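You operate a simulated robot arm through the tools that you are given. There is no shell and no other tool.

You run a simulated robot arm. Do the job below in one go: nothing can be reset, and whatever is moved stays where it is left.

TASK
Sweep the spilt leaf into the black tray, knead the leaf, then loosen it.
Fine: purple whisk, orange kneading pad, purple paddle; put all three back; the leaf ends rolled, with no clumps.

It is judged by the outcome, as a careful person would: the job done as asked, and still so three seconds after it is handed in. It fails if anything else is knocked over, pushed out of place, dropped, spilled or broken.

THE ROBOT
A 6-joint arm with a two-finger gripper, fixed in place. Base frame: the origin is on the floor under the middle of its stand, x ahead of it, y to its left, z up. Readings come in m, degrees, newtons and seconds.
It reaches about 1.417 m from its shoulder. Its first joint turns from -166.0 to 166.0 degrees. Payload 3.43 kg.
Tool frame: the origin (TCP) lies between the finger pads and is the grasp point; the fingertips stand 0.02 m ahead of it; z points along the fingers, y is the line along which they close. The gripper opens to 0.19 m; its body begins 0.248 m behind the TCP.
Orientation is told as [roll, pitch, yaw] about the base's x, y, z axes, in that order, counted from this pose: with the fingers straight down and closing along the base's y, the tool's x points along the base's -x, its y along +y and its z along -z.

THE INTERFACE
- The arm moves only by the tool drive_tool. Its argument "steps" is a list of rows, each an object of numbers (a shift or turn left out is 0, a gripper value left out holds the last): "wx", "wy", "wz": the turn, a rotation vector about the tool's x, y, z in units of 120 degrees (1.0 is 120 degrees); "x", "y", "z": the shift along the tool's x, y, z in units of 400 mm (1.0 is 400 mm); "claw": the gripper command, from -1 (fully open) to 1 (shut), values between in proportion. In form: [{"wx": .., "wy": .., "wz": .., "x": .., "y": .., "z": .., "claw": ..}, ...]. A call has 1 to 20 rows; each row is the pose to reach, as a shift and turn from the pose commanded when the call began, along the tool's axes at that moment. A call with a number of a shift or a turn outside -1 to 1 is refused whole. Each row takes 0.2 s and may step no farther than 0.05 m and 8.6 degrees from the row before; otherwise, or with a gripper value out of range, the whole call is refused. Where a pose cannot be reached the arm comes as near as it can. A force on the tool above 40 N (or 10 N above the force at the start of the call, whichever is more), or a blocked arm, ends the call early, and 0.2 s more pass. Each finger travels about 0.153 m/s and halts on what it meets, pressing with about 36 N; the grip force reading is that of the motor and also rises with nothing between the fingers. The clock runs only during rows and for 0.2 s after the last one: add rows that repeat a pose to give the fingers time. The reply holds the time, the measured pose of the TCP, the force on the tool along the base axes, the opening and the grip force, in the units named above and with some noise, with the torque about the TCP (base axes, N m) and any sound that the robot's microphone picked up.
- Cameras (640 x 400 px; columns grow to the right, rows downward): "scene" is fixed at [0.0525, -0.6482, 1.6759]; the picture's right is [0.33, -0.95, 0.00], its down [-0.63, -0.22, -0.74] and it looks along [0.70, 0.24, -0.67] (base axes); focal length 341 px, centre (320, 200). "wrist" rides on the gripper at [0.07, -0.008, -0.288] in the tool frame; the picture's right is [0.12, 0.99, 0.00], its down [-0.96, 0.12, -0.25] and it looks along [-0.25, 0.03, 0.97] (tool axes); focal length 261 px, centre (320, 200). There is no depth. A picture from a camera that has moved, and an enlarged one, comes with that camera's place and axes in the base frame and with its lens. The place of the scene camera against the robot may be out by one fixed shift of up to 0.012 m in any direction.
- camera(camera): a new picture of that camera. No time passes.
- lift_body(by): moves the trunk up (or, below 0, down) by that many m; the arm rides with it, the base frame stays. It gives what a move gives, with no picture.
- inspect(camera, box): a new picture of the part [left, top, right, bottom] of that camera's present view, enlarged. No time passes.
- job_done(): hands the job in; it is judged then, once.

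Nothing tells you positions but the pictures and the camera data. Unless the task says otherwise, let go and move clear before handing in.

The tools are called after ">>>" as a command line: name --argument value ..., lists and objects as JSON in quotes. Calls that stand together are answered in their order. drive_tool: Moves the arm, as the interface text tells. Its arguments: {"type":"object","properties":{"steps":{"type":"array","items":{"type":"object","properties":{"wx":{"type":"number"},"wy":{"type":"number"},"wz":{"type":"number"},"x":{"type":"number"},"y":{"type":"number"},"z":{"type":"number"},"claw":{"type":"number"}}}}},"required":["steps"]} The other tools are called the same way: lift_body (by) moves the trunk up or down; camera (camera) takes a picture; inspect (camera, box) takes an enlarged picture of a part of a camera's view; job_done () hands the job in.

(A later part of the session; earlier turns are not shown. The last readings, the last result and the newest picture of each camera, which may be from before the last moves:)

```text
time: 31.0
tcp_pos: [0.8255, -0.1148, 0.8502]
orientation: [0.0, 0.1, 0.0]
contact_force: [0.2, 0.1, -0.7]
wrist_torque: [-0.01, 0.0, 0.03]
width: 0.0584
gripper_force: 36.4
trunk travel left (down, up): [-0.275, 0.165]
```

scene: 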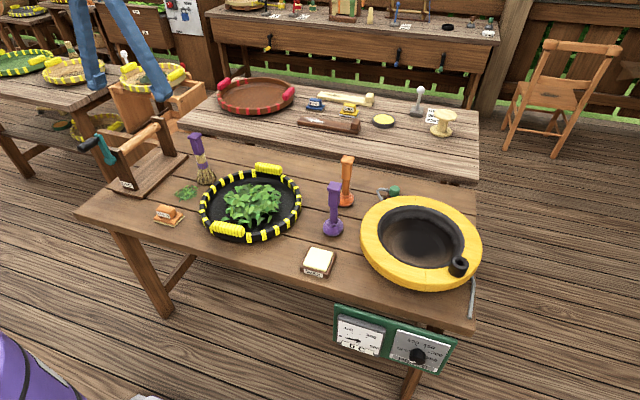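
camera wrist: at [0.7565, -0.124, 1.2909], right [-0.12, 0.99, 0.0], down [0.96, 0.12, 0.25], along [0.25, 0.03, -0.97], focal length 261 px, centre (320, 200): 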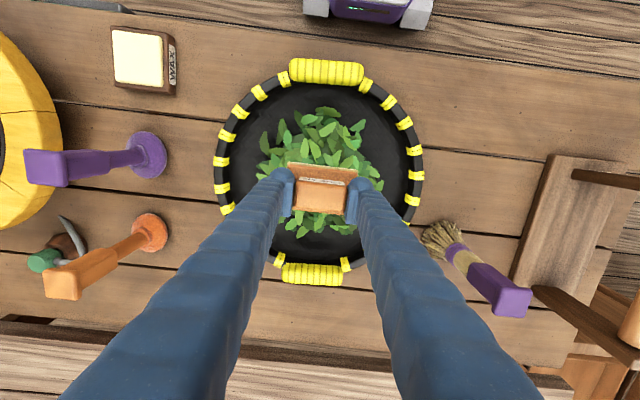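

>>> drive_tool --steps '[{"z": 0.0025}, {"z": 0.005}, {"z": 0.005}]'

>>> camera --camera "wrist"

>>> inspect --camera "scene" --box '[190, 150, 310, 245]'

```text
time: 31.8
tcp_pos: [0.8264, -0.1154, 0.8497]
orientation: [0.0, -0.1, -0.1]
contact_force: [-1.2, 0.0, 9.1]
wrist_torque: [0.07, 0.17, -0.03]
width: 0.0587
gripper_force: 35.9
trunk travel left (down, up): [-0.275, 0.165]
```

```text
taken
camera wrist: at [0.7567, -0.1231, 1.1368], right [-0.12, 0.99, 0.0], down [0.96, 0.12, 0.25], along [0.25, 0.03, -0.97], focal length 261 px, centre (320, 200)
```

wrist: 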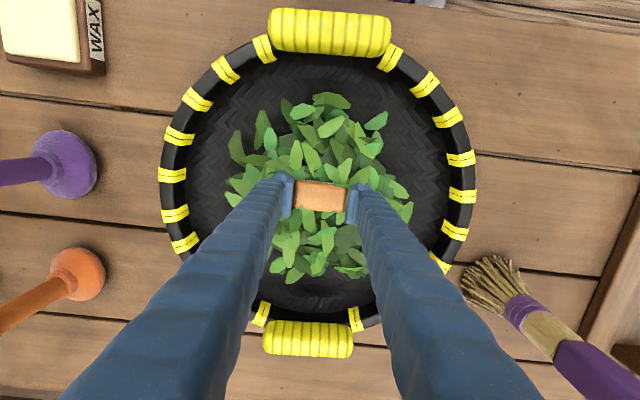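

```text
4.21 times, centred on (250, 198) of scene
camera zoom: at [0.0525, -0.6482, 1.6759], right [0.33, -0.95, 0.0], down [-0.63, -0.22, -0.74], along [0.7, 0.24, -0.67], focal length 1434 px, centre (615, 210)
```

zoom: 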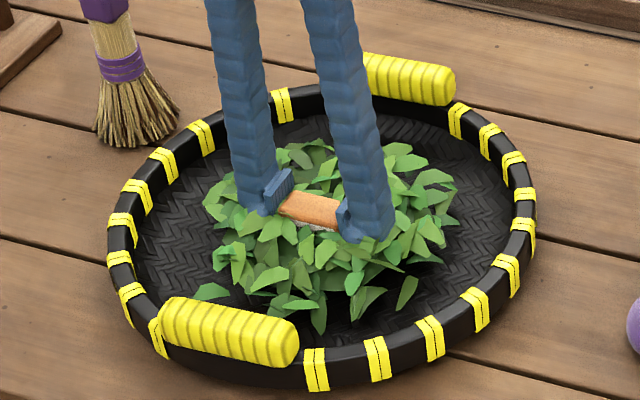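

There's contact with the tray floor at TCP z≈0.849, with 9 N of force. I'll start with a light circular kneading stroke of 3 cm radius, nearly touching, and see how the leaf responds.

>>> drive_tool --steps '[{"x": 0.04, "z": -0.003}, {"x": 0.075, "z": -0.003}, {"x": 0.065, "y": 0.0375, "z": -0.003}, {"x": 0.0375, "y": 0.065, "z": -0.003}, {"x": 0, "y": 0.075, "z": -0.003}, {"x": -0.0375, "y": 0.065, "z": -0.003}, {"x": -0.065, "y": 0.0375, "z": -0.003}, {"x": -0.075, "y": 0, "z": -0.003}, {"x": -0.065, "y": -0.0375, "z": -0.003}, {"x": -0.0375, "y": -0.065, "z": -0.003}, {"x": 0, "y": -0.075, "z": -0.003}, {"x": 0.0375, "y": -0.065, "z": -0.003}, {"x": 0.065, "y": -0.0375, "z": -0.003}, {"x": 0.075, "y": 0, "z": -0.003}, {"x": 0.04, "z": -0.003}, {"z": -0.003}, {"z": -0.003}]'

>>> camera --camera "wrist"

>>> inspect --camera "scene" --box '[190, 150, 310, 245]'

```text
time: 35.4
tcp_pos: [0.8235, -0.1157, 0.8484]
orientation: [0.0, 0.0, 0.0]
contact_force: [-1.2, 1.0, 3.0]
wrist_torque: [0.03, -0.02, 0.05]
width: 0.0586
gripper_force: 35.7
trunk travel left (down, up): [-0.275, 0.165]
```

```text
taken
camera wrist: at [0.7567, -0.1232, 1.1369], right [-0.12, 0.99, 0.0], down [0.96, 0.12, 0.25], along [0.24, 0.03, -0.97], focal length 261 px, centre (320, 200)
```

wrist: 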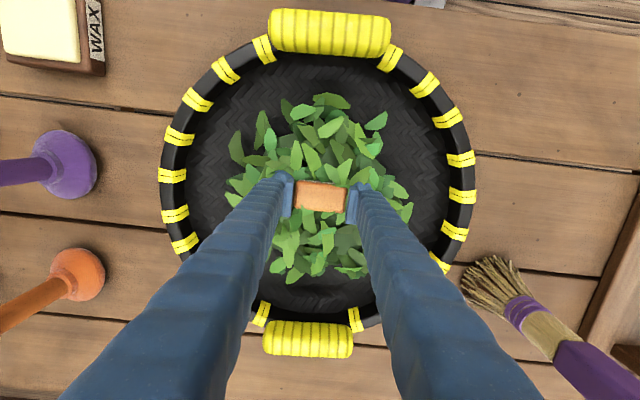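

```text
4.21 times, centred on (250, 198) of scene
camera zoom: at [0.0525, -0.6482, 1.6759], right [0.33, -0.95, 0.0], down [-0.63, -0.22, -0.74], along [0.7, 0.24, -0.67], focal length 1434 px, centre (615, 210)
```

zoom: 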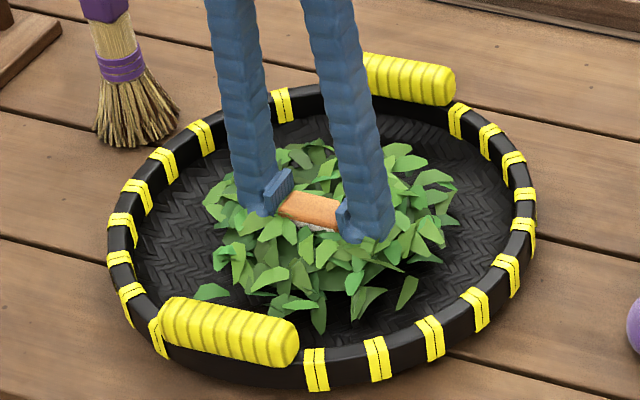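

There's no visible change at 3 N. I'll press a bit harder (about 10–15 N) and make two circles, checking that the tray stays put.

>>> drive_tool --steps '[{"z": 0.004}, {"x": 0.05, "z": 0.005}, {"x": 0.09, "z": 0.005}, {"x": 0.064, "y": 0.064, "z": 0.005}, {"x": 0, "y": 0.09, "z": 0.005}, {"x": -0.064, "y": 0.064, "z": 0.005}, {"x": -0.09, "y": 0, "z": 0.005}, {"x": -0.064, "y": -0.064, "z": 0.005}, {"x": 0, "y": -0.09, "z": 0.005}, {"x": 0.064, "y": -0.064, "z": 0.005}, {"x": 0.09, "y": 0, "z": 0.005}, {"x": 0.064, "y": 0.064, "z": 0.005}, {"x": 0, "y": 0.09, "z": 0.005}, {"x": -0.064, "y": 0.064, "z": 0.005}, {"x": -0.09, "y": 0, "z": 0.005}, {"x": -0.064, "y": -0.064, "z": 0.005}, {"x": 0, "y": -0.09, "z": 0.005}, {"x": 0.064, "y": -0.064, "z": 0.005}, {"x": 0.05, "y": 0, "z": 0.005}, {"z": 0.005}]'

>>> camera --camera "wrist"

>>> inspect --camera "scene" --box '[190, 150, 310, 245]'

```text
time: 39.6
tcp_pos: [0.8226, -0.114, 0.8485]
orientation: [0.0, 0.0, 0.1]
contact_force: [-7.6, -1.4, 21.4]
wrist_torque: [0.19, 0.04, 0.03]
width: 0.059
gripper_force: 35.8
trunk travel left (down, up): [-0.275, 0.165]
```

```text
taken
camera wrist: at [0.755, -0.1226, 1.1364], right [-0.12, 0.99, 0.0], down [0.96, 0.12, 0.25], along [0.24, 0.03, -0.97], focal length 261 px, centre (320, 200)
```

wrist: 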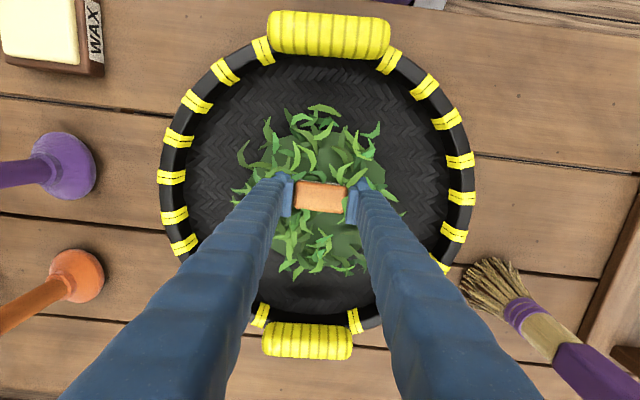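

```text
4.21 times, centred on (250, 198) of scene
camera zoom: at [0.0525, -0.6482, 1.6759], right [0.33, -0.95, 0.0], down [-0.63, -0.22, -0.74], along [0.7, 0.24, -0.67], focal length 1434 px, centre (615, 210)
```

zoom: 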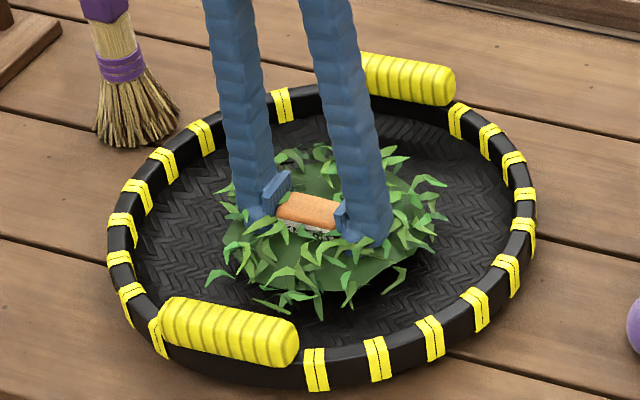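

Pressing at about 20 N works: the leaves are curling and the tray hasn't moved. I'll continue with the same pressure, checking as I go.

>>> drive_tool --steps '[{"x": -0.05}, {"x": -0.09}, {"x": -0.064, "y": 0.064}, {"x": 0, "y": 0.09}, {"x": 0.064, "y": 0.064}, {"x": 0.09, "y": 0}, {"x": 0.064, "y": -0.064}, {"x": 0, "y": -0.09}, {"x": -0.064, "y": -0.064}, {"x": -0.09, "y": 0}, {"x": -0.064, "y": 0.064}, {"x": 0, "y": 0.09}, {"x": 0.064, "y": 0.064}, {"x": 0.09, "y": 0}, {"x": 0.064, "y": -0.064}, {"x": 0, "y": -0.09}, {"x": -0.064, "y": -0.064}, {"x": -0.05, "y": 0}, {"x": 0}, {"x": 0}]'

>>> camera --camera "wrist"

>>> inspect --camera "scene" --box '[190, 150, 310, 245]'

```text
time: 43.8
tcp_pos: [0.825, -0.1158, 0.8481]
orientation: [-0.1, 0.0, 0.1]
contact_force: [1.9, -3.0, 19.6]
wrist_torque: [-0.09, -0.14, 0.0]
width: 0.0586
gripper_force: 35.8
trunk travel left (down, up): [-0.275, 0.165]
```

```text
taken
camera wrist: at [0.7568, -0.1235, 1.1359], right [-0.12, 0.99, 0.0], down [0.96, 0.12, 0.25], along [0.25, 0.03, -0.97], focal length 261 px, centre (320, 200)
```

wrist: 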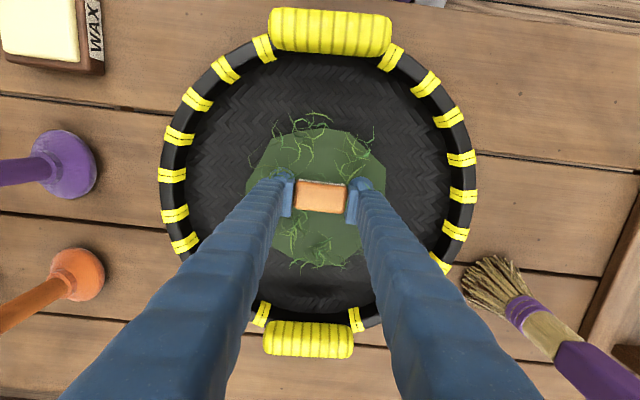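

```text
4.21 times, centred on (250, 198) of scene
camera zoom: at [0.0525, -0.6482, 1.6759], right [0.33, -0.95, 0.0], down [-0.63, -0.22, -0.74], along [0.7, 0.24, -0.67], focal length 1434 px, centre (615, 210)
```

zoom: 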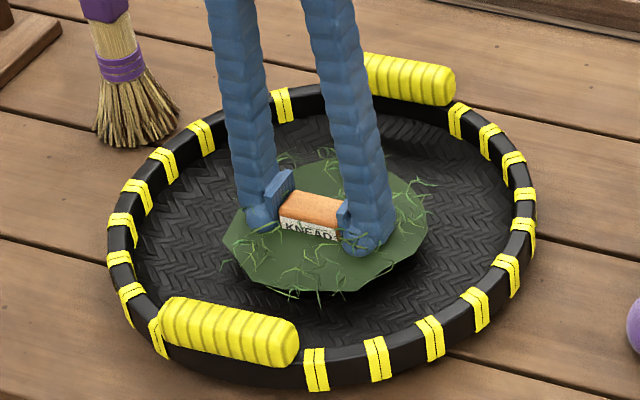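

The leaves now look like thin twisted strands over a compact clump. I'll lift the pad and inspect before deciding whether more kneading is needed.

>>> drive_tool --steps '[{"z": -0.03}, {"z": -0.1}, {"z": -0.2}, {"z": -0.3}, {"z": -0.3}]'

>>> inspect --camera "scene" --box '[190, 150, 310, 245]'

>>> inspect --camera "wrist" --box '[200, 60, 440, 260]'

```text
time: 45.0
tcp_pos: [0.8256, -0.1142, 0.9671]
orientation: [0.0, 0.1, 0.1]
contact_force: [-0.3, -0.2, -1.1]
wrist_torque: [0.02, 0.01, -0.01]
width: 0.0588
gripper_force: 35.9
trunk travel left (down, up): [-0.275, 0.165]
```

```text
4.21 times, centred on (250, 198) of scene
camera zoom: at [0.0525, -0.6482, 1.6759], right [0.33, -0.95, 0.0], down [-0.63, -0.22, -0.74], along [0.7, 0.24, -0.67], focal length 1434 px, centre (615, 210)
```

zoom: 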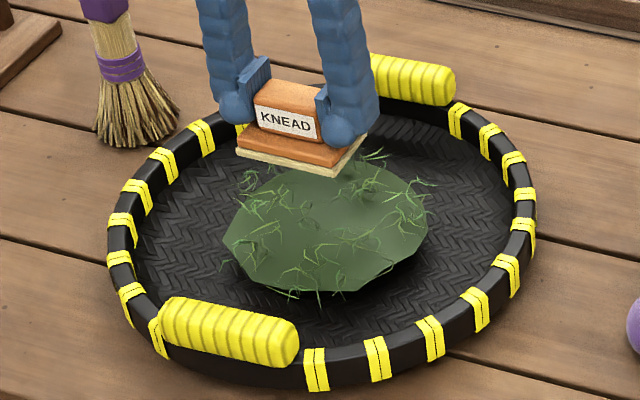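

```text
2.00 times, centred on (320, 160) of wrist
camera zoom: at [0.7564, -0.1229, 1.2555], right [-0.12, 0.99, 0.0], down [0.96, 0.12, 0.25], along [0.24, 0.03, -0.97], focal length 521 px, centre (320, 280)
```

zoom: 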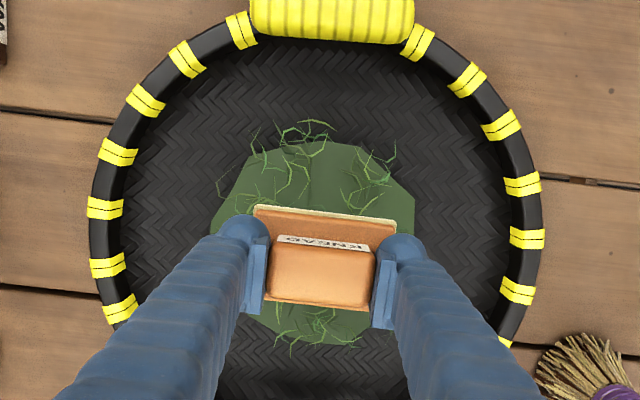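

The leaf is now thin, tightly twisted strands on a flat clump. I'll shift the pad aside toward its home, keeping hold of it, for an unobstructed close look.

>>> drive_tool --steps '[{"x": 0.045, "y": 0.08, "z": -0.06}, {"x": 0.09, "y": 0.17, "z": -0.08}, {"x": 0.135, "y": 0.26, "z": -0.08}, {"x": 0.18, "y": 0.35, "z": -0.08}, {"x": 0.225, "y": 0.44, "z": -0.08}, {"x": 0.27, "y": 0.53, "z": -0.08}, {"x": 0.333, "y": 0.64, "z": -0.08}, {"x": 0.333, "y": 0.64, "z": -0.08}]'

>>> inspect --camera "scene" --box '[210, 165, 290, 235]'

>>> inspect --camera "wrist" --box '[40, 100, 320, 320]'

```text
refused: row 7 steps farther than a row can; nothing moved
```

```text
5.71 times, centred on (250, 200) of scene
camera zoom: at [0.0525, -0.6482, 1.6759], right [0.33, -0.95, 0.0], down [-0.63, -0.22, -0.74], along [0.7, 0.24, -0.67], focal length 1946 px, centre (720, 200)
```

zoom: 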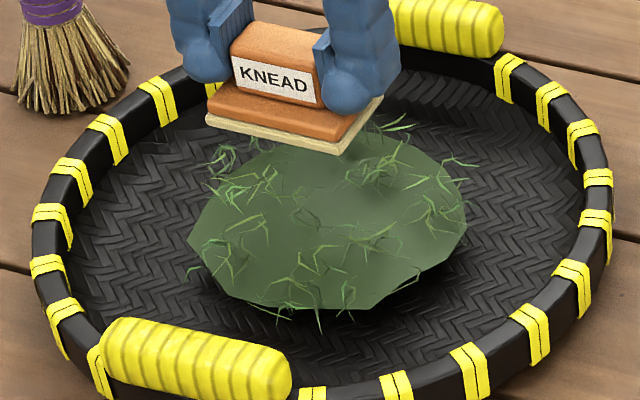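

```text
1.82 times, centred on (180, 210) of wrist
camera zoom: at [0.7564, -0.1229, 1.2555], right [-0.12, 0.99, 0.0], down [0.96, 0.12, 0.25], along [0.24, 0.03, -0.97], focal length 474 px, centre (574, 182)
```

zoom: 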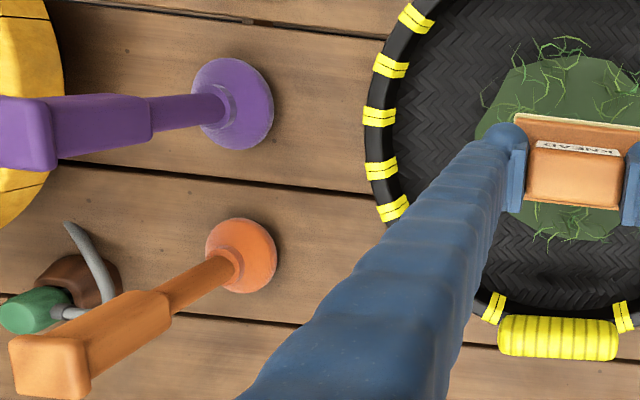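

I've had a good look: the leaf is well rolled, so I'll stop kneading and return the pad. I'll use smaller rows this time.

>>> drive_tool --steps '[{"x": 0.045, "y": 0.08, "z": -0.06}, {"x": 0.09, "y": 0.17, "z": -0.08}, {"x": 0.135, "y": 0.26, "z": -0.08}, {"x": 0.18, "y": 0.35, "z": -0.08}, {"x": 0.225, "y": 0.44, "z": -0.08}, {"x": 0.27, "y": 0.53, "z": -0.08}, {"x": 0.31, "y": 0.6, "z": -0.08}, {"x": 0.333, "y": 0.64, "z": -0.08}, {"x": 0.333, "y": 0.64, "z": -0.08}]'

>>> inspect --camera "scene" --box '[210, 165, 290, 235]'

>>> camera --camera "wrist"

```text
time: 47.0
tcp_pos: [0.6921, 0.1417, 0.9997]
orientation: [0.0, 0.1, 0.1]
contact_force: [0.5, 0.3, -1.1]
wrist_torque: [0.0, -0.01, 0.02]
width: 0.0588
gripper_force: 36.0
trunk travel left (down, up): [-0.275, 0.165]
```

```text
5.71 times, centred on (250, 200) of scene
camera zoom: at [0.0525, -0.6482, 1.6759], right [0.33, -0.95, 0.0], down [-0.63, -0.22, -0.74], along [0.7, 0.24, -0.67], focal length 1946 px, centre (720, 200)
```

zoom: 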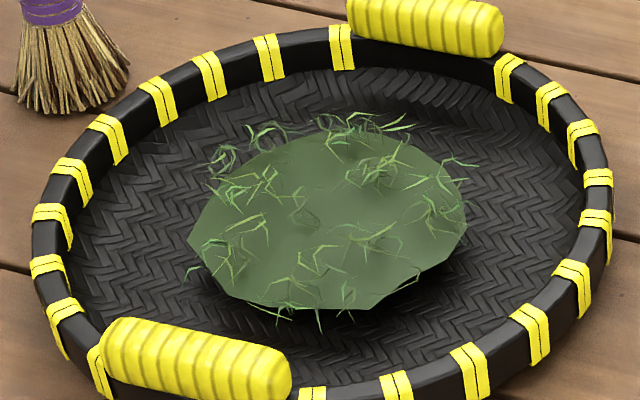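

```text
taken
camera wrist: at [0.6237, 0.1331, 1.287], right [-0.12, 0.99, 0.0], down [0.96, 0.12, 0.25], along [0.24, 0.03, -0.97], focal length 261 px, centre (320, 200)
```

wrist: 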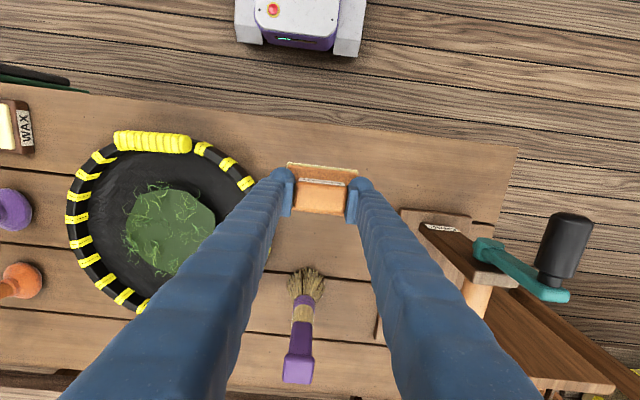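

The tray and the whisk are in place. I'll lower the pad to its home spot, slowing near the table.

>>> drive_tool --steps '[{"z": 0.1}, {"z": 0.2}, {"z": 0.3}, {"z": 0.35}, {"z": 0.375}, {"z": 0.3825}, {"z": 0.3825}]'

>>> drive_tool --steps '[{"z": 0.0025}, {"z": 0.005}, {"z": 0.005}]'

>>> inspect --camera "scene" --box '[120, 140, 240, 250]'

```text
time: 48.6
tcp_pos: [0.6927, 0.141, 0.8472]
orientation: [0.0, 0.1, 0.0]
contact_force: [-0.2, -0.6, -0.8]
wrist_torque: [0.01, 0.01, 0.0]
width: 0.0589
gripper_force: 36.0
trunk travel left (down, up): [-0.275, 0.165]
```

```text
time: 49.4
tcp_pos: [0.6927, 0.1403, 0.8451]
orientation: [0.0, 0.0, 0.0]
contact_force: [-0.1, 0.8, -1.0]
wrist_torque: [0.0, -0.01, -0.01]
width: 0.0588
gripper_force: 36.7
trunk travel left (down, up): [-0.275, 0.165]
```

```text
3.64 times, centred on (180, 195) of scene
camera zoom: at [0.0525, -0.6482, 1.6759], right [0.33, -0.95, 0.0], down [-0.63, -0.22, -0.74], along [0.7, 0.24, -0.67], focal length 1238 px, centre (829, 218)
```

zoom: 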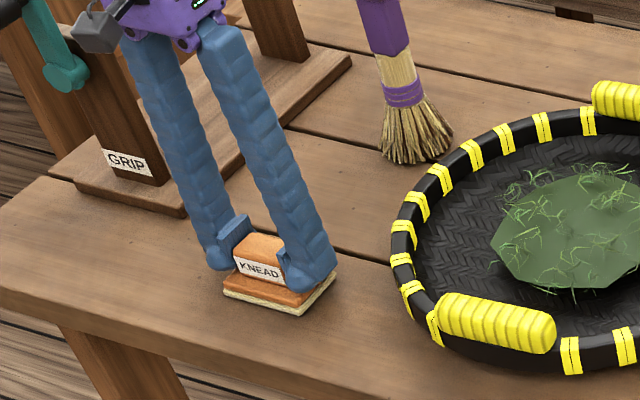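

>>> drive_tool --steps '[{"z": 0.002}, {"z": 0.003}, {"z": 0.003}]'

```text
time: 50.2
tcp_pos: [0.6921, 0.1408, 0.844]
orientation: [0.0, 0.1, 0.1]
contact_force: [0.2, 0.6, -0.8]
wrist_torque: [0.03, -0.02, 0.0]
width: 0.0589
gripper_force: 35.5
trunk travel left (down, up): [-0.275, 0.165]
```

>>> drive_tool --steps '[{"z": 0.0015}, {"z": 0.003}, {"z": 0.003}]'

```text
time: 51.0
tcp_pos: [0.6921, 0.1411, 0.8419]
orientation: [0.0, 0.0, 0.1]
contact_force: [0.2, 2.5, 3.4]
wrist_torque: [0.06, -0.17, 0.02]
width: 0.0585
gripper_force: 36.6
trunk travel left (down, up): [-0.275, 0.165]
```

The pad is resting on the table now, since the force has turned positive. I'll release it and go straight up.

>>> drive_tool --steps '[{"claw": 0.25}, {"claw": 0.0}, {"claw": -0.2}, {"claw": -0.2}, {"z": -0.06}, {"z": -0.15}, {"z": -0.27}, {"z": -0.39}, {"z": -0.51}, {"z": -0.63}, {"z": -0.63}]'

>>> inspect --camera "scene" --box '[120, 140, 240, 250]'

>>> camera --camera "wrist"

```text
time: 53.4
tcp_pos: [0.693, 0.1393, 1.0937]
orientation: [0.0, 0.1, 0.1]
contact_force: [-0.2, 0.2, 0.6]
wrist_torque: [0.0, 0.04, 0.02]
width: 0.1138
gripper_force: 0.1
trunk travel left (down, up): [-0.275, 0.165]
```

```text
3.64 times, centred on (180, 195) of scene
camera zoom: at [0.0525, -0.6482, 1.6759], right [0.33, -0.95, 0.0], down [-0.63, -0.22, -0.74], along [0.7, 0.24, -0.67], focal length 1238 px, centre (829, 218)
```

zoom: 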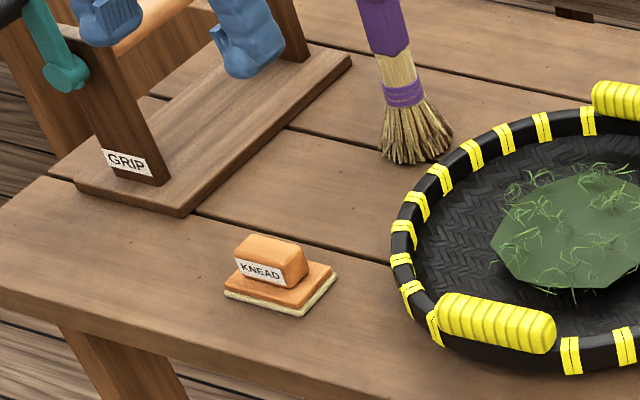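

```text
taken
camera wrist: at [0.6251, 0.1316, 1.3815], right [-0.12, 0.99, 0.0], down [0.96, 0.12, 0.25], along [0.24, 0.03, -0.97], focal length 261 px, centre (320, 200)
```

wrist: 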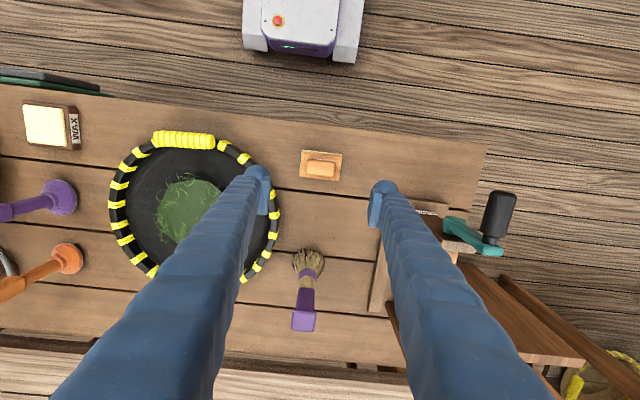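

The pad is back in place. Next is the purple paddle near (0.828, -0.41), so I'll travel high across the table to look at it from above.

>>> drive_tool --steps '[{"z": -0.1}, {"z": -0.19, "y": -0.05}, {"x": -0.024, "y": -0.16, "z": -0.19}, {"x": -0.05, "y": -0.28, "z": -0.19}, {"x": -0.08, "y": -0.39, "z": -0.19}, {"x": -0.11, "y": -0.5, "z": -0.19}, {"x": -0.14, "y": -0.61, "z": -0.19}, {"x": -0.17, "y": -0.72, "z": -0.19}, {"x": -0.2, "y": -0.83, "z": -0.19}, {"x": -0.23, "y": -0.94, "z": -0.19}, {"x": -0.23, "y": -0.94, "z": -0.19}]'

>>> camera --camera "wrist"

```text
time: 55.8
tcp_pos: [0.7832, -0.2368, 1.1711]
orientation: [0.0, 0.0, 0.1]
contact_force: [-0.4, -0.4, 0.6]
wrist_torque: [0.09, -0.02, -0.01]
width: 0.1139
gripper_force: 0.1
trunk travel left (down, up): [-0.275, 0.165]
```

```text
taken
camera wrist: at [0.716, -0.2445, 1.4579], right [-0.12, 0.99, 0.0], down [0.96, 0.12, 0.25], along [0.25, 0.03, -0.97], focal length 261 px, centre (320, 200)
```

wrist: 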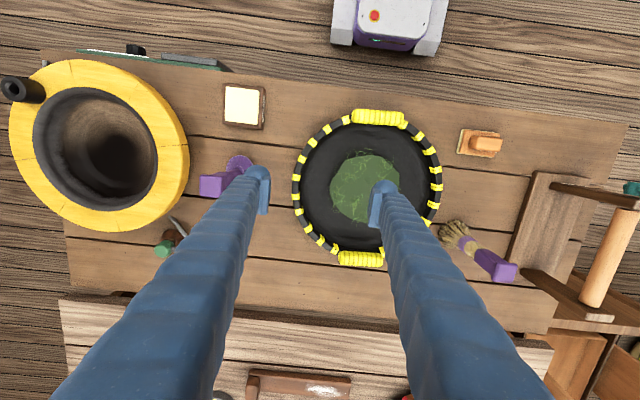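

The purple paddle top is at about (0.832, -0.425), z≈1.0. I'll move above it with a narrower opening, since the wok rim is nearby.

>>> drive_tool --steps '[{"x": -0.028, "y": -0.11, "claw": 0.05}, {"x": -0.056, "y": -0.22}, {"x": -0.084, "y": -0.33}, {"x": -0.11, "y": -0.44}, {"x": -0.1135, "y": -0.4625}, {"x": -0.1135, "y": -0.4625}]'

>>> camera --camera "wrist"

>>> inspect --camera "wrist" --box '[260, 110, 380, 220]'

>>> inspect --camera "scene" --box '[270, 130, 410, 260]'

```text
time: 57.2
tcp_pos: [0.8317, -0.4202, 1.1699]
orientation: [0.1, 0.1, 0.1]
contact_force: [-0.4, -0.5, 0.2]
wrist_torque: [-0.11, 0.05, -0.02]
width: 0.0905
gripper_force: 0.1
trunk travel left (down, up): [-0.275, 0.165]
```

```text
taken
camera wrist: at [0.7622, -0.4286, 1.4574], right [-0.12, 0.99, 0.0], down [0.96, 0.12, 0.25], along [0.24, 0.03, -0.97], focal length 261 px, centre (320, 200)
```

wrist: 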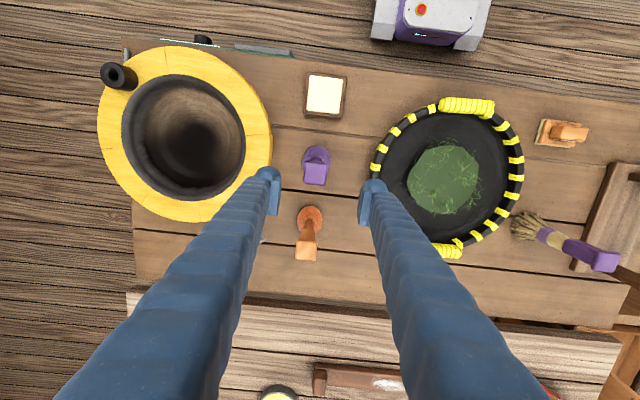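

```text
3.64 times, centred on (320, 165) of wrist
camera zoom: at [0.7622, -0.4286, 1.4574], right [-0.12, 0.99, 0.0], down [0.96, 0.12, 0.25], along [0.24, 0.03, -0.97], focal length 948 px, centre (320, 327)
```

zoom: 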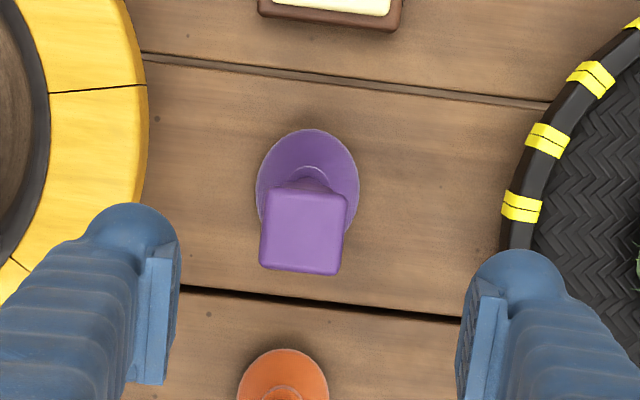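

```text
3.08 times, centred on (340, 195) of scene
camera zoom: at [0.0525, -0.6482, 1.6759], right [0.33, -0.95, 0.0], down [-0.63, -0.22, -0.74], along [0.7, 0.24, -0.67], focal length 1048 px, centre (258, 215)
```

zoom: 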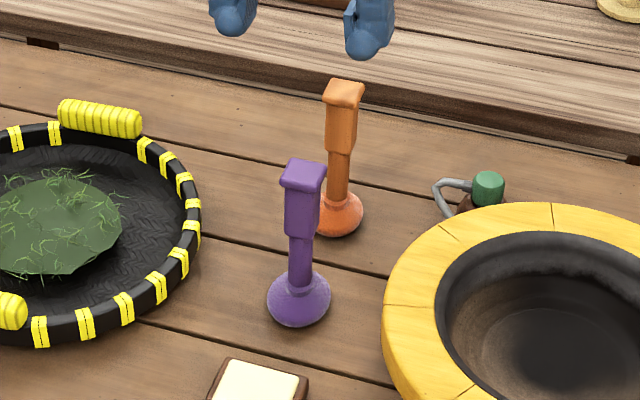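

The paddle handle is centred at (0.834, -0.4285), with its top at z≈0.988. I'll align on it and descend around the handle.

>>> drive_tool --steps '[{"x": -0.006, "y": -0.0185, "z": 0.05}, {"x": -0.006, "y": -0.0185, "z": 0.15}, {"x": -0.006, "y": -0.0185, "z": 0.25}, {"x": -0.006, "y": -0.0185, "z": 0.35}, {"x": -0.006, "y": -0.0185, "z": 0.42}, {"x": -0.006, "y": -0.0185, "z": 0.48}, {"x": -0.006, "y": -0.0185, "z": 0.54}, {"x": -0.006, "y": -0.0185, "z": 0.54}]'

>>> inspect --camera "wrist" --box '[240, 110, 400, 250]'

>>> inspect --camera "scene" --box '[270, 130, 410, 260]'

```text
time: 59.0
tcp_pos: [0.8335, -0.428, 0.9538]
orientation: [0.0, 0.0, 0.0]
contact_force: [0.1, 0.7, 0.2]
wrist_torque: [0.02, -0.02, 0.0]
width: 0.0903
gripper_force: 0.1
trunk travel left (down, up): [-0.275, 0.165]
```

```text
2.86 times, centred on (320, 180) of wrist
camera zoom: at [0.7636, -0.4355, 1.2415], right [-0.12, 0.99, 0.0], down [0.96, 0.12, 0.25], along [0.24, 0.03, -0.97], focal length 745 px, centre (320, 257)
```

zoom: 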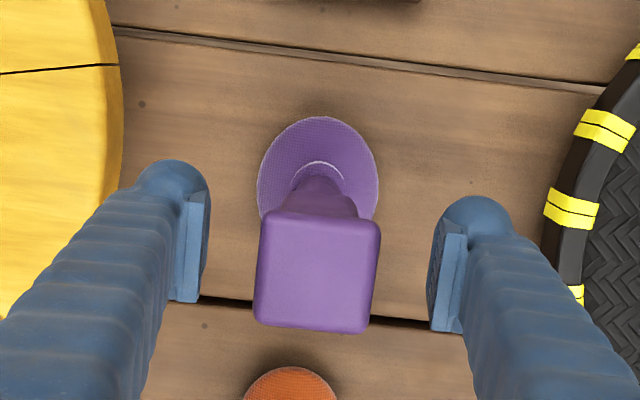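

```text
3.08 times, centred on (340, 195) of scene
camera zoom: at [0.0525, -0.6482, 1.6759], right [0.33, -0.95, 0.0], down [-0.63, -0.22, -0.74], along [0.7, 0.24, -0.67], focal length 1048 px, centre (258, 215)
```

zoom: 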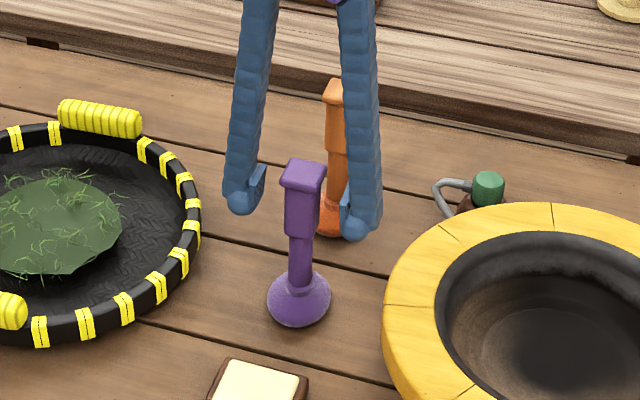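

The handle is centred between the fingers. I'll raise the grip by 6 mm so the pads sit fully on the square part, then close.

>>> drive_tool --steps '[{"z": -0.015}, {"z": -0.015, "claw": 0.4}, {"z": -0.015, "claw": 0.6}, {"z": -0.015, "claw": 1}, {"z": -0.015, "claw": 1}, {"z": -0.015, "claw": 1}]'

>>> inspect --camera "wrist" --box '[240, 110, 400, 250]'

>>> inspect --camera "scene" --box '[270, 130, 410, 260]'

```text
time: 60.4
tcp_pos: [0.833, -0.4277, 0.9598]
orientation: [0.0, 0.0, 0.0]
contact_force: [-1.2, -0.7, 1.2]
wrist_torque: [0.03, 0.05, 0.03]
width: 0.0322
gripper_force: 35.9
trunk travel left (down, up): [-0.275, 0.165]
```

```text
2.86 times, centred on (320, 180) of wrist
camera zoom: at [0.7639, -0.4356, 1.2474], right [-0.12, 0.99, 0.0], down [0.96, 0.12, 0.25], along [0.24, 0.03, -0.97], focal length 745 px, centre (320, 257)
```

zoom: 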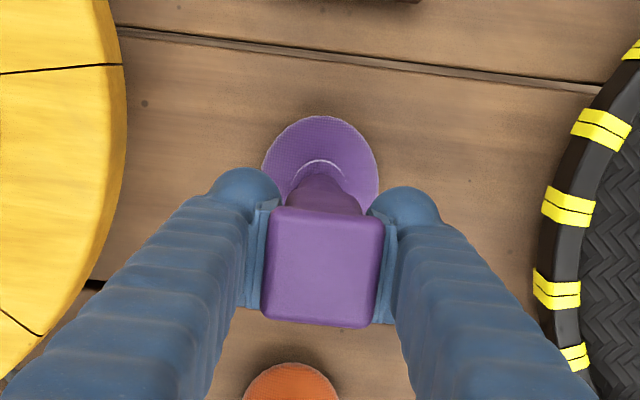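

```text
3.08 times, centred on (340, 195) of scene
camera zoom: at [0.0525, -0.6482, 1.6759], right [0.33, -0.95, 0.0], down [-0.63, -0.22, -0.74], along [0.7, 0.24, -0.67], focal length 1048 px, centre (258, 215)
```

zoom: 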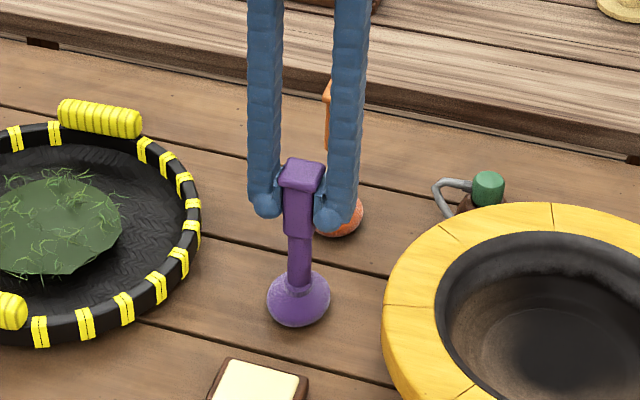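

The paddle is held at width 32 mm; its home is TCP (0.832, -0.4285, 0.960). I'll lift it clear of the rim and carry it over the clump.

>>> drive_tool --steps '[{"z": -0.05}, {"z": -0.15}, {"z": -0.25}, {"y": 0.1, "z": -0.25}, {"y": 0.22, "z": -0.25}, {"y": 0.34, "z": -0.25}, {"y": 0.46, "z": -0.25}, {"y": 0.58, "z": -0.25}, {"y": 0.69, "z": -0.25}, {"x": 0.006, "y": 0.776, "z": -0.25}, {"x": 0.006, "y": 0.776, "z": -0.25}]'

>>> camera --camera "wrist"

>>> inspect --camera "scene" --box '[180, 110, 360, 250]'

```text
time: 62.8
tcp_pos: [0.8302, -0.1182, 1.0579]
orientation: [0.0, 0.2, 0.1]
contact_force: [-0.1, -0.3, -3.9]
wrist_torque: [-0.03, -0.03, 0.02]
width: 0.0321
gripper_force: 35.8
trunk travel left (down, up): [-0.275, 0.165]
```

```text
taken
camera wrist: at [0.7623, -0.125, 1.3463], right [-0.12, 0.99, 0.0], down [0.96, 0.12, 0.25], along [0.24, 0.03, -0.97], focal length 261 px, centre (320, 200)
```

wrist: 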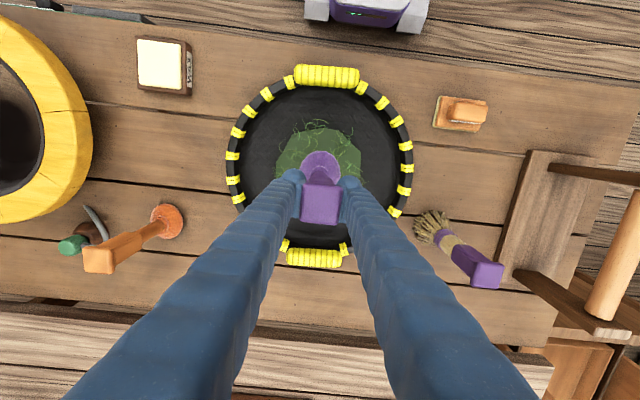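

```text
2.86 times, centred on (270, 180) of scene
camera zoom: at [0.0525, -0.6482, 1.6759], right [0.33, -0.95, 0.0], down [-0.63, -0.22, -0.74], along [0.7, 0.24, -0.67], focal length 973 px, centre (463, 257)
```

zoom: 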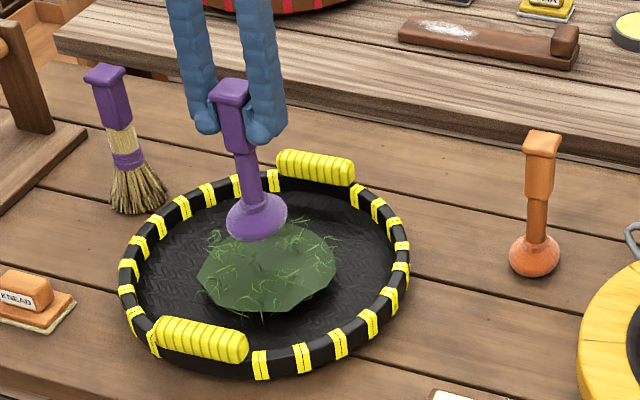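

The paddle hangs over the clump, so I'll lower it into the leaf to just above the tray floor.

>>> drive_tool --steps '[{"z": 0.08}, {"z": 0.15}, {"z": 0.19}, {"z": 0.212}, {"z": 0.222}, {"z": 0.222}]'

>>> inspect --camera "scene" --box '[190, 130, 310, 245]'

```text
time: 64.2
tcp_pos: [0.8302, -0.1186, 0.9706]
orientation: [0.0, 0.1, 0.0]
contact_force: [0.2, 0.9, -3.6]
wrist_torque: [-0.01, 0.0, 0.02]
width: 0.0321
gripper_force: 36.5
trunk travel left (down, up): [-0.275, 0.165]
```

```text
3.48 times, centred on (250, 188) of scene
camera zoom: at [0.0525, -0.6482, 1.6759], right [0.33, -0.95, 0.0], down [-0.63, -0.22, -0.74], along [0.7, 0.24, -0.67], focal length 1184 px, centre (564, 244)
```

zoom: 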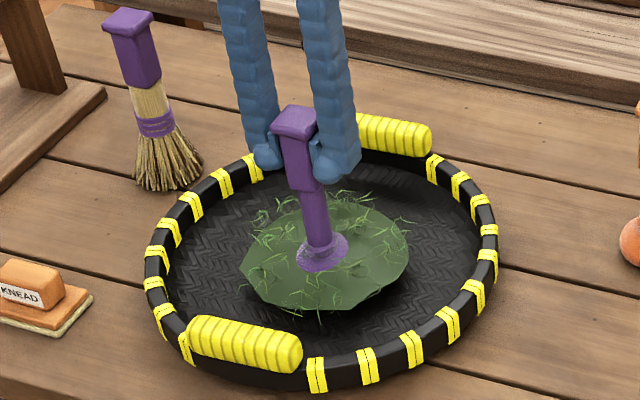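

The paddle is in the clump with no contact force. I'll stir in widening circles, light and slow, and look for a change.

>>> drive_tool --steps '[{"x": 0.05}, {"x": 0.09}, {"x": 0.064, "y": 0.064}, {"x": 0, "y": 0.09}, {"x": -0.064, "y": 0.064}, {"x": -0.09, "y": 0}, {"x": -0.064, "y": -0.064}, {"x": 0, "y": -0.09}, {"x": 0.064, "y": -0.064}, {"x": 0.12, "y": 0}, {"x": 0.098, "y": 0.098}, {"x": 0, "y": 0.139}, {"x": -0.098, "y": 0.098}, {"x": -0.139, "y": 0}, {"x": -0.098, "y": -0.098}, {"x": 0, "y": -0.139}, {"x": 0.06, "y": -0.06}, {"x": 0.03, "y": 0}, {"x": 0, "y": 0}, {"x": 0, "y": 0}]'

>>> inspect --camera "scene" --box '[190, 130, 310, 245]'

>>> inspect --camera "wrist" --box '[200, 60, 440, 260]'

```text
time: 68.4
tcp_pos: [0.8297, -0.1171, 0.9706]
orientation: [0.0, 0.1, 0.1]
contact_force: [-0.5, 0.1, -3.1]
wrist_torque: [0.04, -0.02, 0.0]
width: 0.032
gripper_force: 36.3
trunk travel left (down, up): [-0.275, 0.165]
```

```text
3.48 times, centred on (250, 188) of scene
camera zoom: at [0.0525, -0.6482, 1.6759], right [0.33, -0.95, 0.0], down [-0.63, -0.22, -0.74], along [0.7, 0.24, -0.67], focal length 1184 px, centre (564, 244)
```

zoom: 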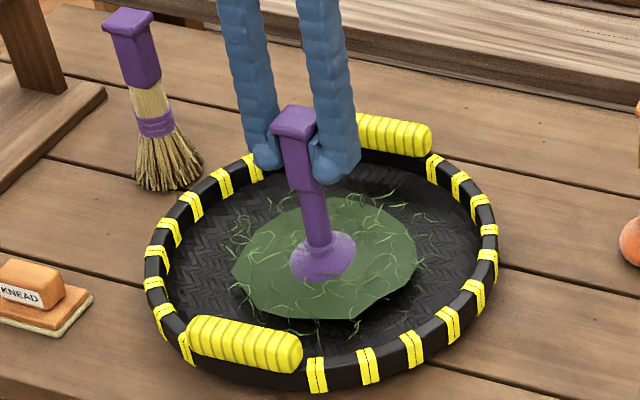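

```text
2.00 times, centred on (320, 160) of wrist
camera zoom: at [0.7606, -0.1253, 1.2588], right [-0.12, 0.99, 0.0], down [0.96, 0.12, 0.25], along [0.24, 0.03, -0.97], focal length 521 px, centre (320, 280)
```

zoom: 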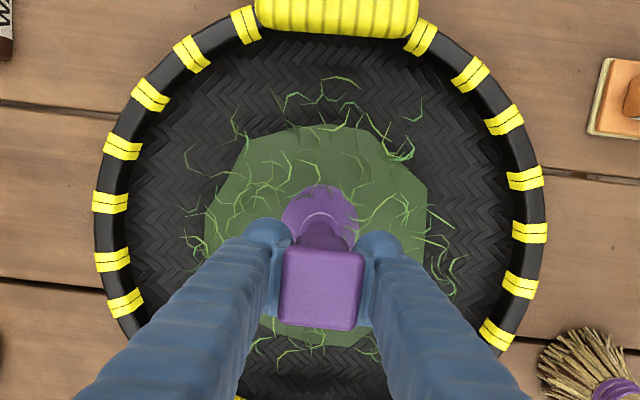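

It's loosening: the strands have spread out and the clump is flatter and wider. I'll stir again in the other direction over a slightly wider area.

>>> drive_tool --steps '[{"y": 0.05}, {"y": 0.1}, {"x": -0.07, "y": 0.07}, {"x": -0.1, "y": 0}, {"x": -0.07, "y": -0.07}, {"x": 0, "y": -0.1}, {"x": 0.07, "y": -0.07}, {"x": 0.1, "y": 0}, {"x": 0.07, "y": 0.07}, {"x": 0, "y": 0.13}, {"x": -0.1, "y": 0.1}, {"x": -0.145, "y": 0}, {"x": -0.1, "y": -0.1}, {"x": 0, "y": -0.145}, {"x": 0.1, "y": -0.1}, {"x": 0.145, "y": 0}, {"x": 0.1, "y": 0.1}, {"x": 0.05, "y": 0.05}, {"x": 0, "y": 0}, {"x": 0, "y": 0}]'

>>> inspect --camera "scene" --box '[190, 130, 310, 245]'

>>> inspect --camera "wrist" --box '[200, 60, 440, 260]'

```text
time: 72.6
tcp_pos: [0.8314, -0.117, 0.9717]
orientation: [0.1, 0.0, 0.1]
contact_force: [-0.3, 0.2, -4.0]
wrist_torque: [0.0, -0.02, 0.0]
width: 0.0317
gripper_force: 35.8
trunk travel left (down, up): [-0.275, 0.165]
```

```text
3.48 times, centred on (250, 188) of scene
camera zoom: at [0.0525, -0.6482, 1.6759], right [0.33, -0.95, 0.0], down [-0.63, -0.22, -0.74], along [0.7, 0.24, -0.67], focal length 1184 px, centre (564, 244)
```

zoom: 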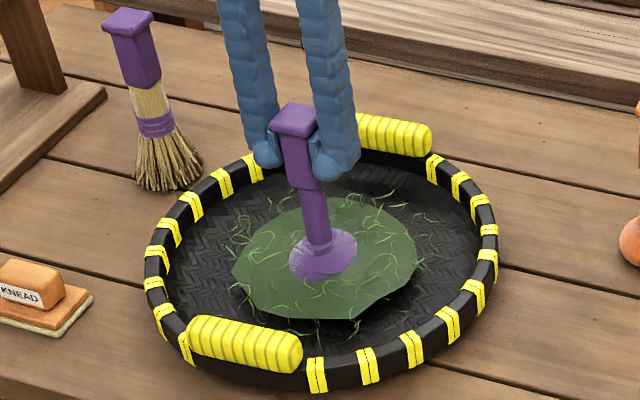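

```text
2.00 times, centred on (320, 160) of wrist
camera zoom: at [0.7622, -0.1244, 1.2602], right [-0.12, 0.99, 0.0], down [0.96, 0.12, 0.25], along [0.25, 0.03, -0.97], focal length 521 px, centre (320, 280)
```

zoom: 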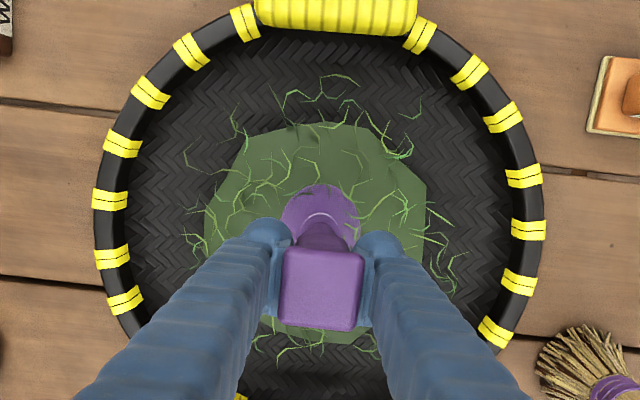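

The second pass produced no further change, so the loosening looks complete. I'll lift the paddle straight up and inspect the leaf.

>>> drive_tool --steps '[{"z": -0.06}, {"z": -0.15}, {"z": -0.25}, {"x": 0.0, "y": -0.1, "z": -0.28}, {"y": -0.22, "z": -0.28}, {"y": -0.34, "z": -0.28}, {"y": -0.46, "z": -0.28}, {"y": -0.58, "z": -0.28}, {"x": -0.003, "y": -0.69, "z": -0.28}, {"x": -0.006, "y": -0.776, "z": -0.28}, {"x": -0.006, "y": -0.776, "z": -0.28}]'

>>> inspect --camera "scene" --box '[205, 160, 300, 240]'

>>> inspect --camera "wrist" --box '[340, 20, 600, 260]'

>>> camera --camera "wrist"

```text
time: 75.0
tcp_pos: [0.832, -0.4277, 1.0837]
orientation: [0.0, 0.2, 0.1]
contact_force: [0.2, -0.7, -3.4]
wrist_torque: [0.02, 0.0, 0.02]
width: 0.0319
gripper_force: 35.9
trunk travel left (down, up): [-0.275, 0.165]
```

```text
5.00 times, centred on (252, 200) of scene
camera zoom: at [0.0525, -0.6482, 1.6759], right [0.33, -0.95, 0.0], down [-0.63, -0.22, -0.74], along [0.7, 0.24, -0.67], focal length 1703 px, centre (658, 200)
```

zoom: 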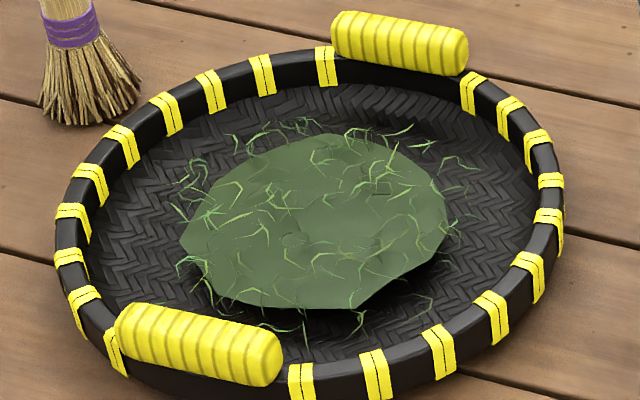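

```text
1.67 times, centred on (470, 140) of wrist
camera zoom: at [0.7642, -0.4362, 1.3711], right [-0.12, 0.99, 0.0], down [0.96, 0.12, 0.25], along [0.24, 0.03, -0.97], focal length 434 px, centre (70, 300)
```

zoom: 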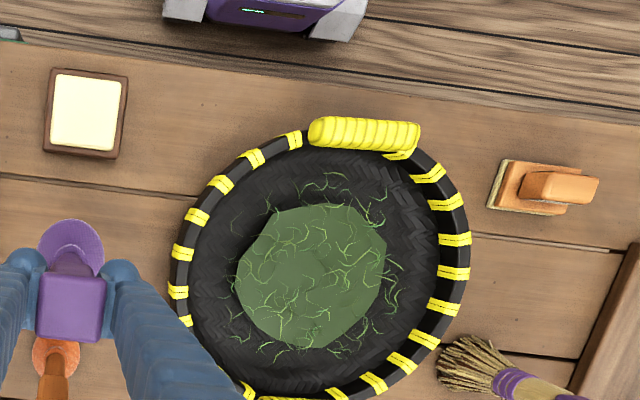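

```text
taken
camera wrist: at [0.7642, -0.4362, 1.3711], right [-0.12, 0.99, 0.0], down [0.96, 0.12, 0.25], along [0.24, 0.03, -0.97], focal length 261 px, centre (320, 200)
```

wrist: 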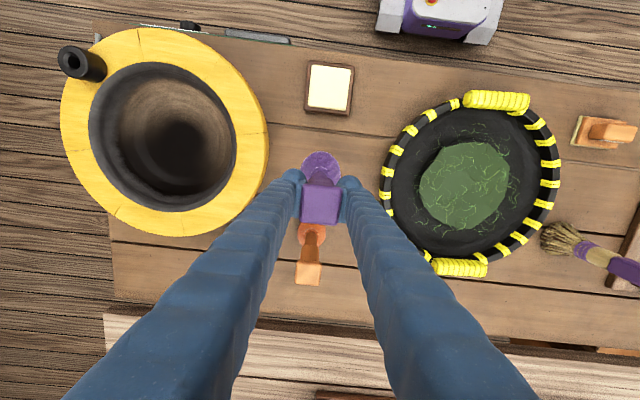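

The strands are evenly spread and twisted, with no tangles left, and the tray is in place. I'll lower the paddle back onto its home spot, slowing near the table.

>>> drive_tool --steps '[{"z": 0.1}, {"z": 0.2}, {"z": 0.27}, {"z": 0.295}, {"z": 0.303}, {"z": 0.303}]'

>>> inspect --camera "scene" --box '[270, 130, 410, 260]'

>>> inspect --camera "wrist" --box '[240, 110, 400, 250]'

```text
time: 76.4
tcp_pos: [0.8331, -0.4282, 0.9617]
orientation: [0.0, 0.1, 0.1]
contact_force: [0.3, -0.6, -3.3]
wrist_torque: [0.05, -0.02, 0.02]
width: 0.0317
gripper_force: 35.7
trunk travel left (down, up): [-0.275, 0.165]
```

```text
3.08 times, centred on (340, 195) of scene
camera zoom: at [0.0525, -0.6482, 1.6759], right [0.33, -0.95, 0.0], down [-0.63, -0.22, -0.74], along [0.7, 0.24, -0.67], focal length 1048 px, centre (258, 215)
```

zoom: 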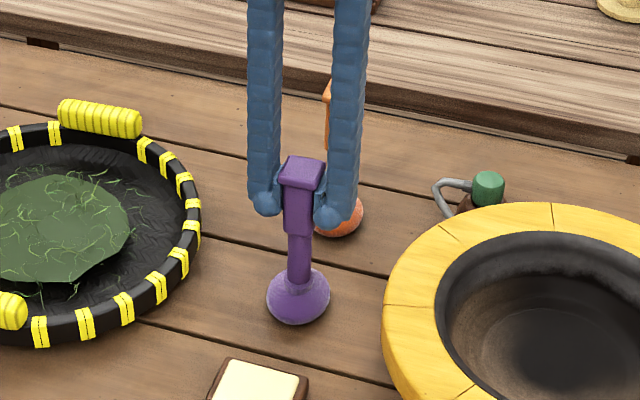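

```text
2.86 times, centred on (320, 180) of wrist
camera zoom: at [0.7644, -0.4355, 1.25], right [-0.12, 0.99, 0.0], down [0.96, 0.12, 0.25], along [0.24, 0.03, -0.97], focal length 745 px, centre (320, 257)
```

zoom: 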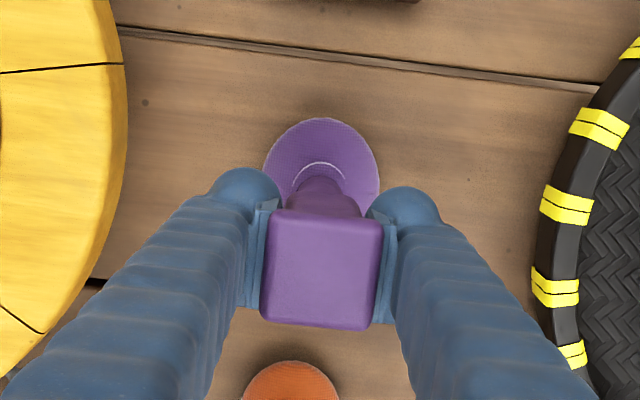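

>>> drive_tool --steps '[{"z": 0.0025}, {"z": 0.005}, {"z": 0.005}]'

```text
time: 77.2
tcp_pos: [0.8329, -0.4285, 0.9607]
orientation: [0.0, 0.1, 0.0]
contact_force: [-0.3, 0.1, -3.5]
wrist_torque: [0.01, 0.0, -0.02]
width: 0.0319
gripper_force: 36.1
trunk travel left (down, up): [-0.275, 0.165]
```

>>> drive_tool --steps '[{"z": 0.0015}, {"z": 0.003}, {"z": 0.003}]'

```text
time: 78.0
tcp_pos: [0.8327, -0.4293, 0.961]
orientation: [0.0, 0.1, 0.0]
contact_force: [-0.8, -1.5, 6.7]
wrist_torque: [0.07, 0.11, 0.01]
width: 0.0318
gripper_force: 35.6
trunk travel left (down, up): [-0.275, 0.165]
```

The paddle is resting on the table now. I'll open the fingers gradually and rise straight up.

>>> drive_tool --steps '[{"claw": 0.55}, {"claw": 0.4}, {"claw": 0.2}, {"claw": 0.05}, {"claw": 0.05}, {"claw": 0.05}]'

>>> inspect --camera "scene" --box '[270, 130, 410, 260]'

```text
time: 79.4
tcp_pos: [0.8334, -0.428, 0.9591]
orientation: [0.0, 0.2, 0.2]
contact_force: [-0.5, 0.4, 0.2]
wrist_torque: [0.0, 0.0, 0.02]
width: 0.0904
gripper_force: 0.1
trunk travel left (down, up): [-0.275, 0.165]
```

```text
3.08 times, centred on (340, 195) of scene
camera zoom: at [0.0525, -0.6482, 1.6759], right [0.33, -0.95, 0.0], down [-0.63, -0.22, -0.74], along [0.7, 0.24, -0.67], focal length 1048 px, centre (258, 215)
```

zoom: 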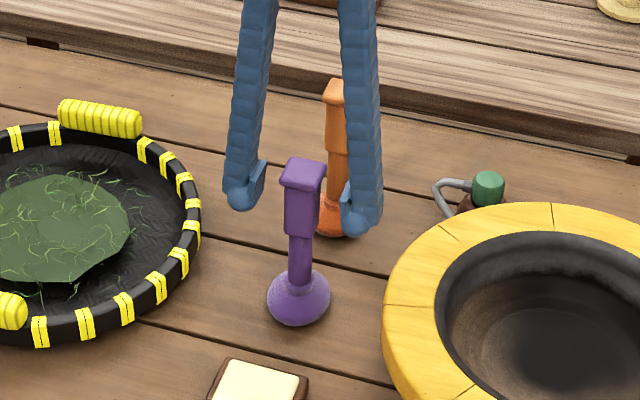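

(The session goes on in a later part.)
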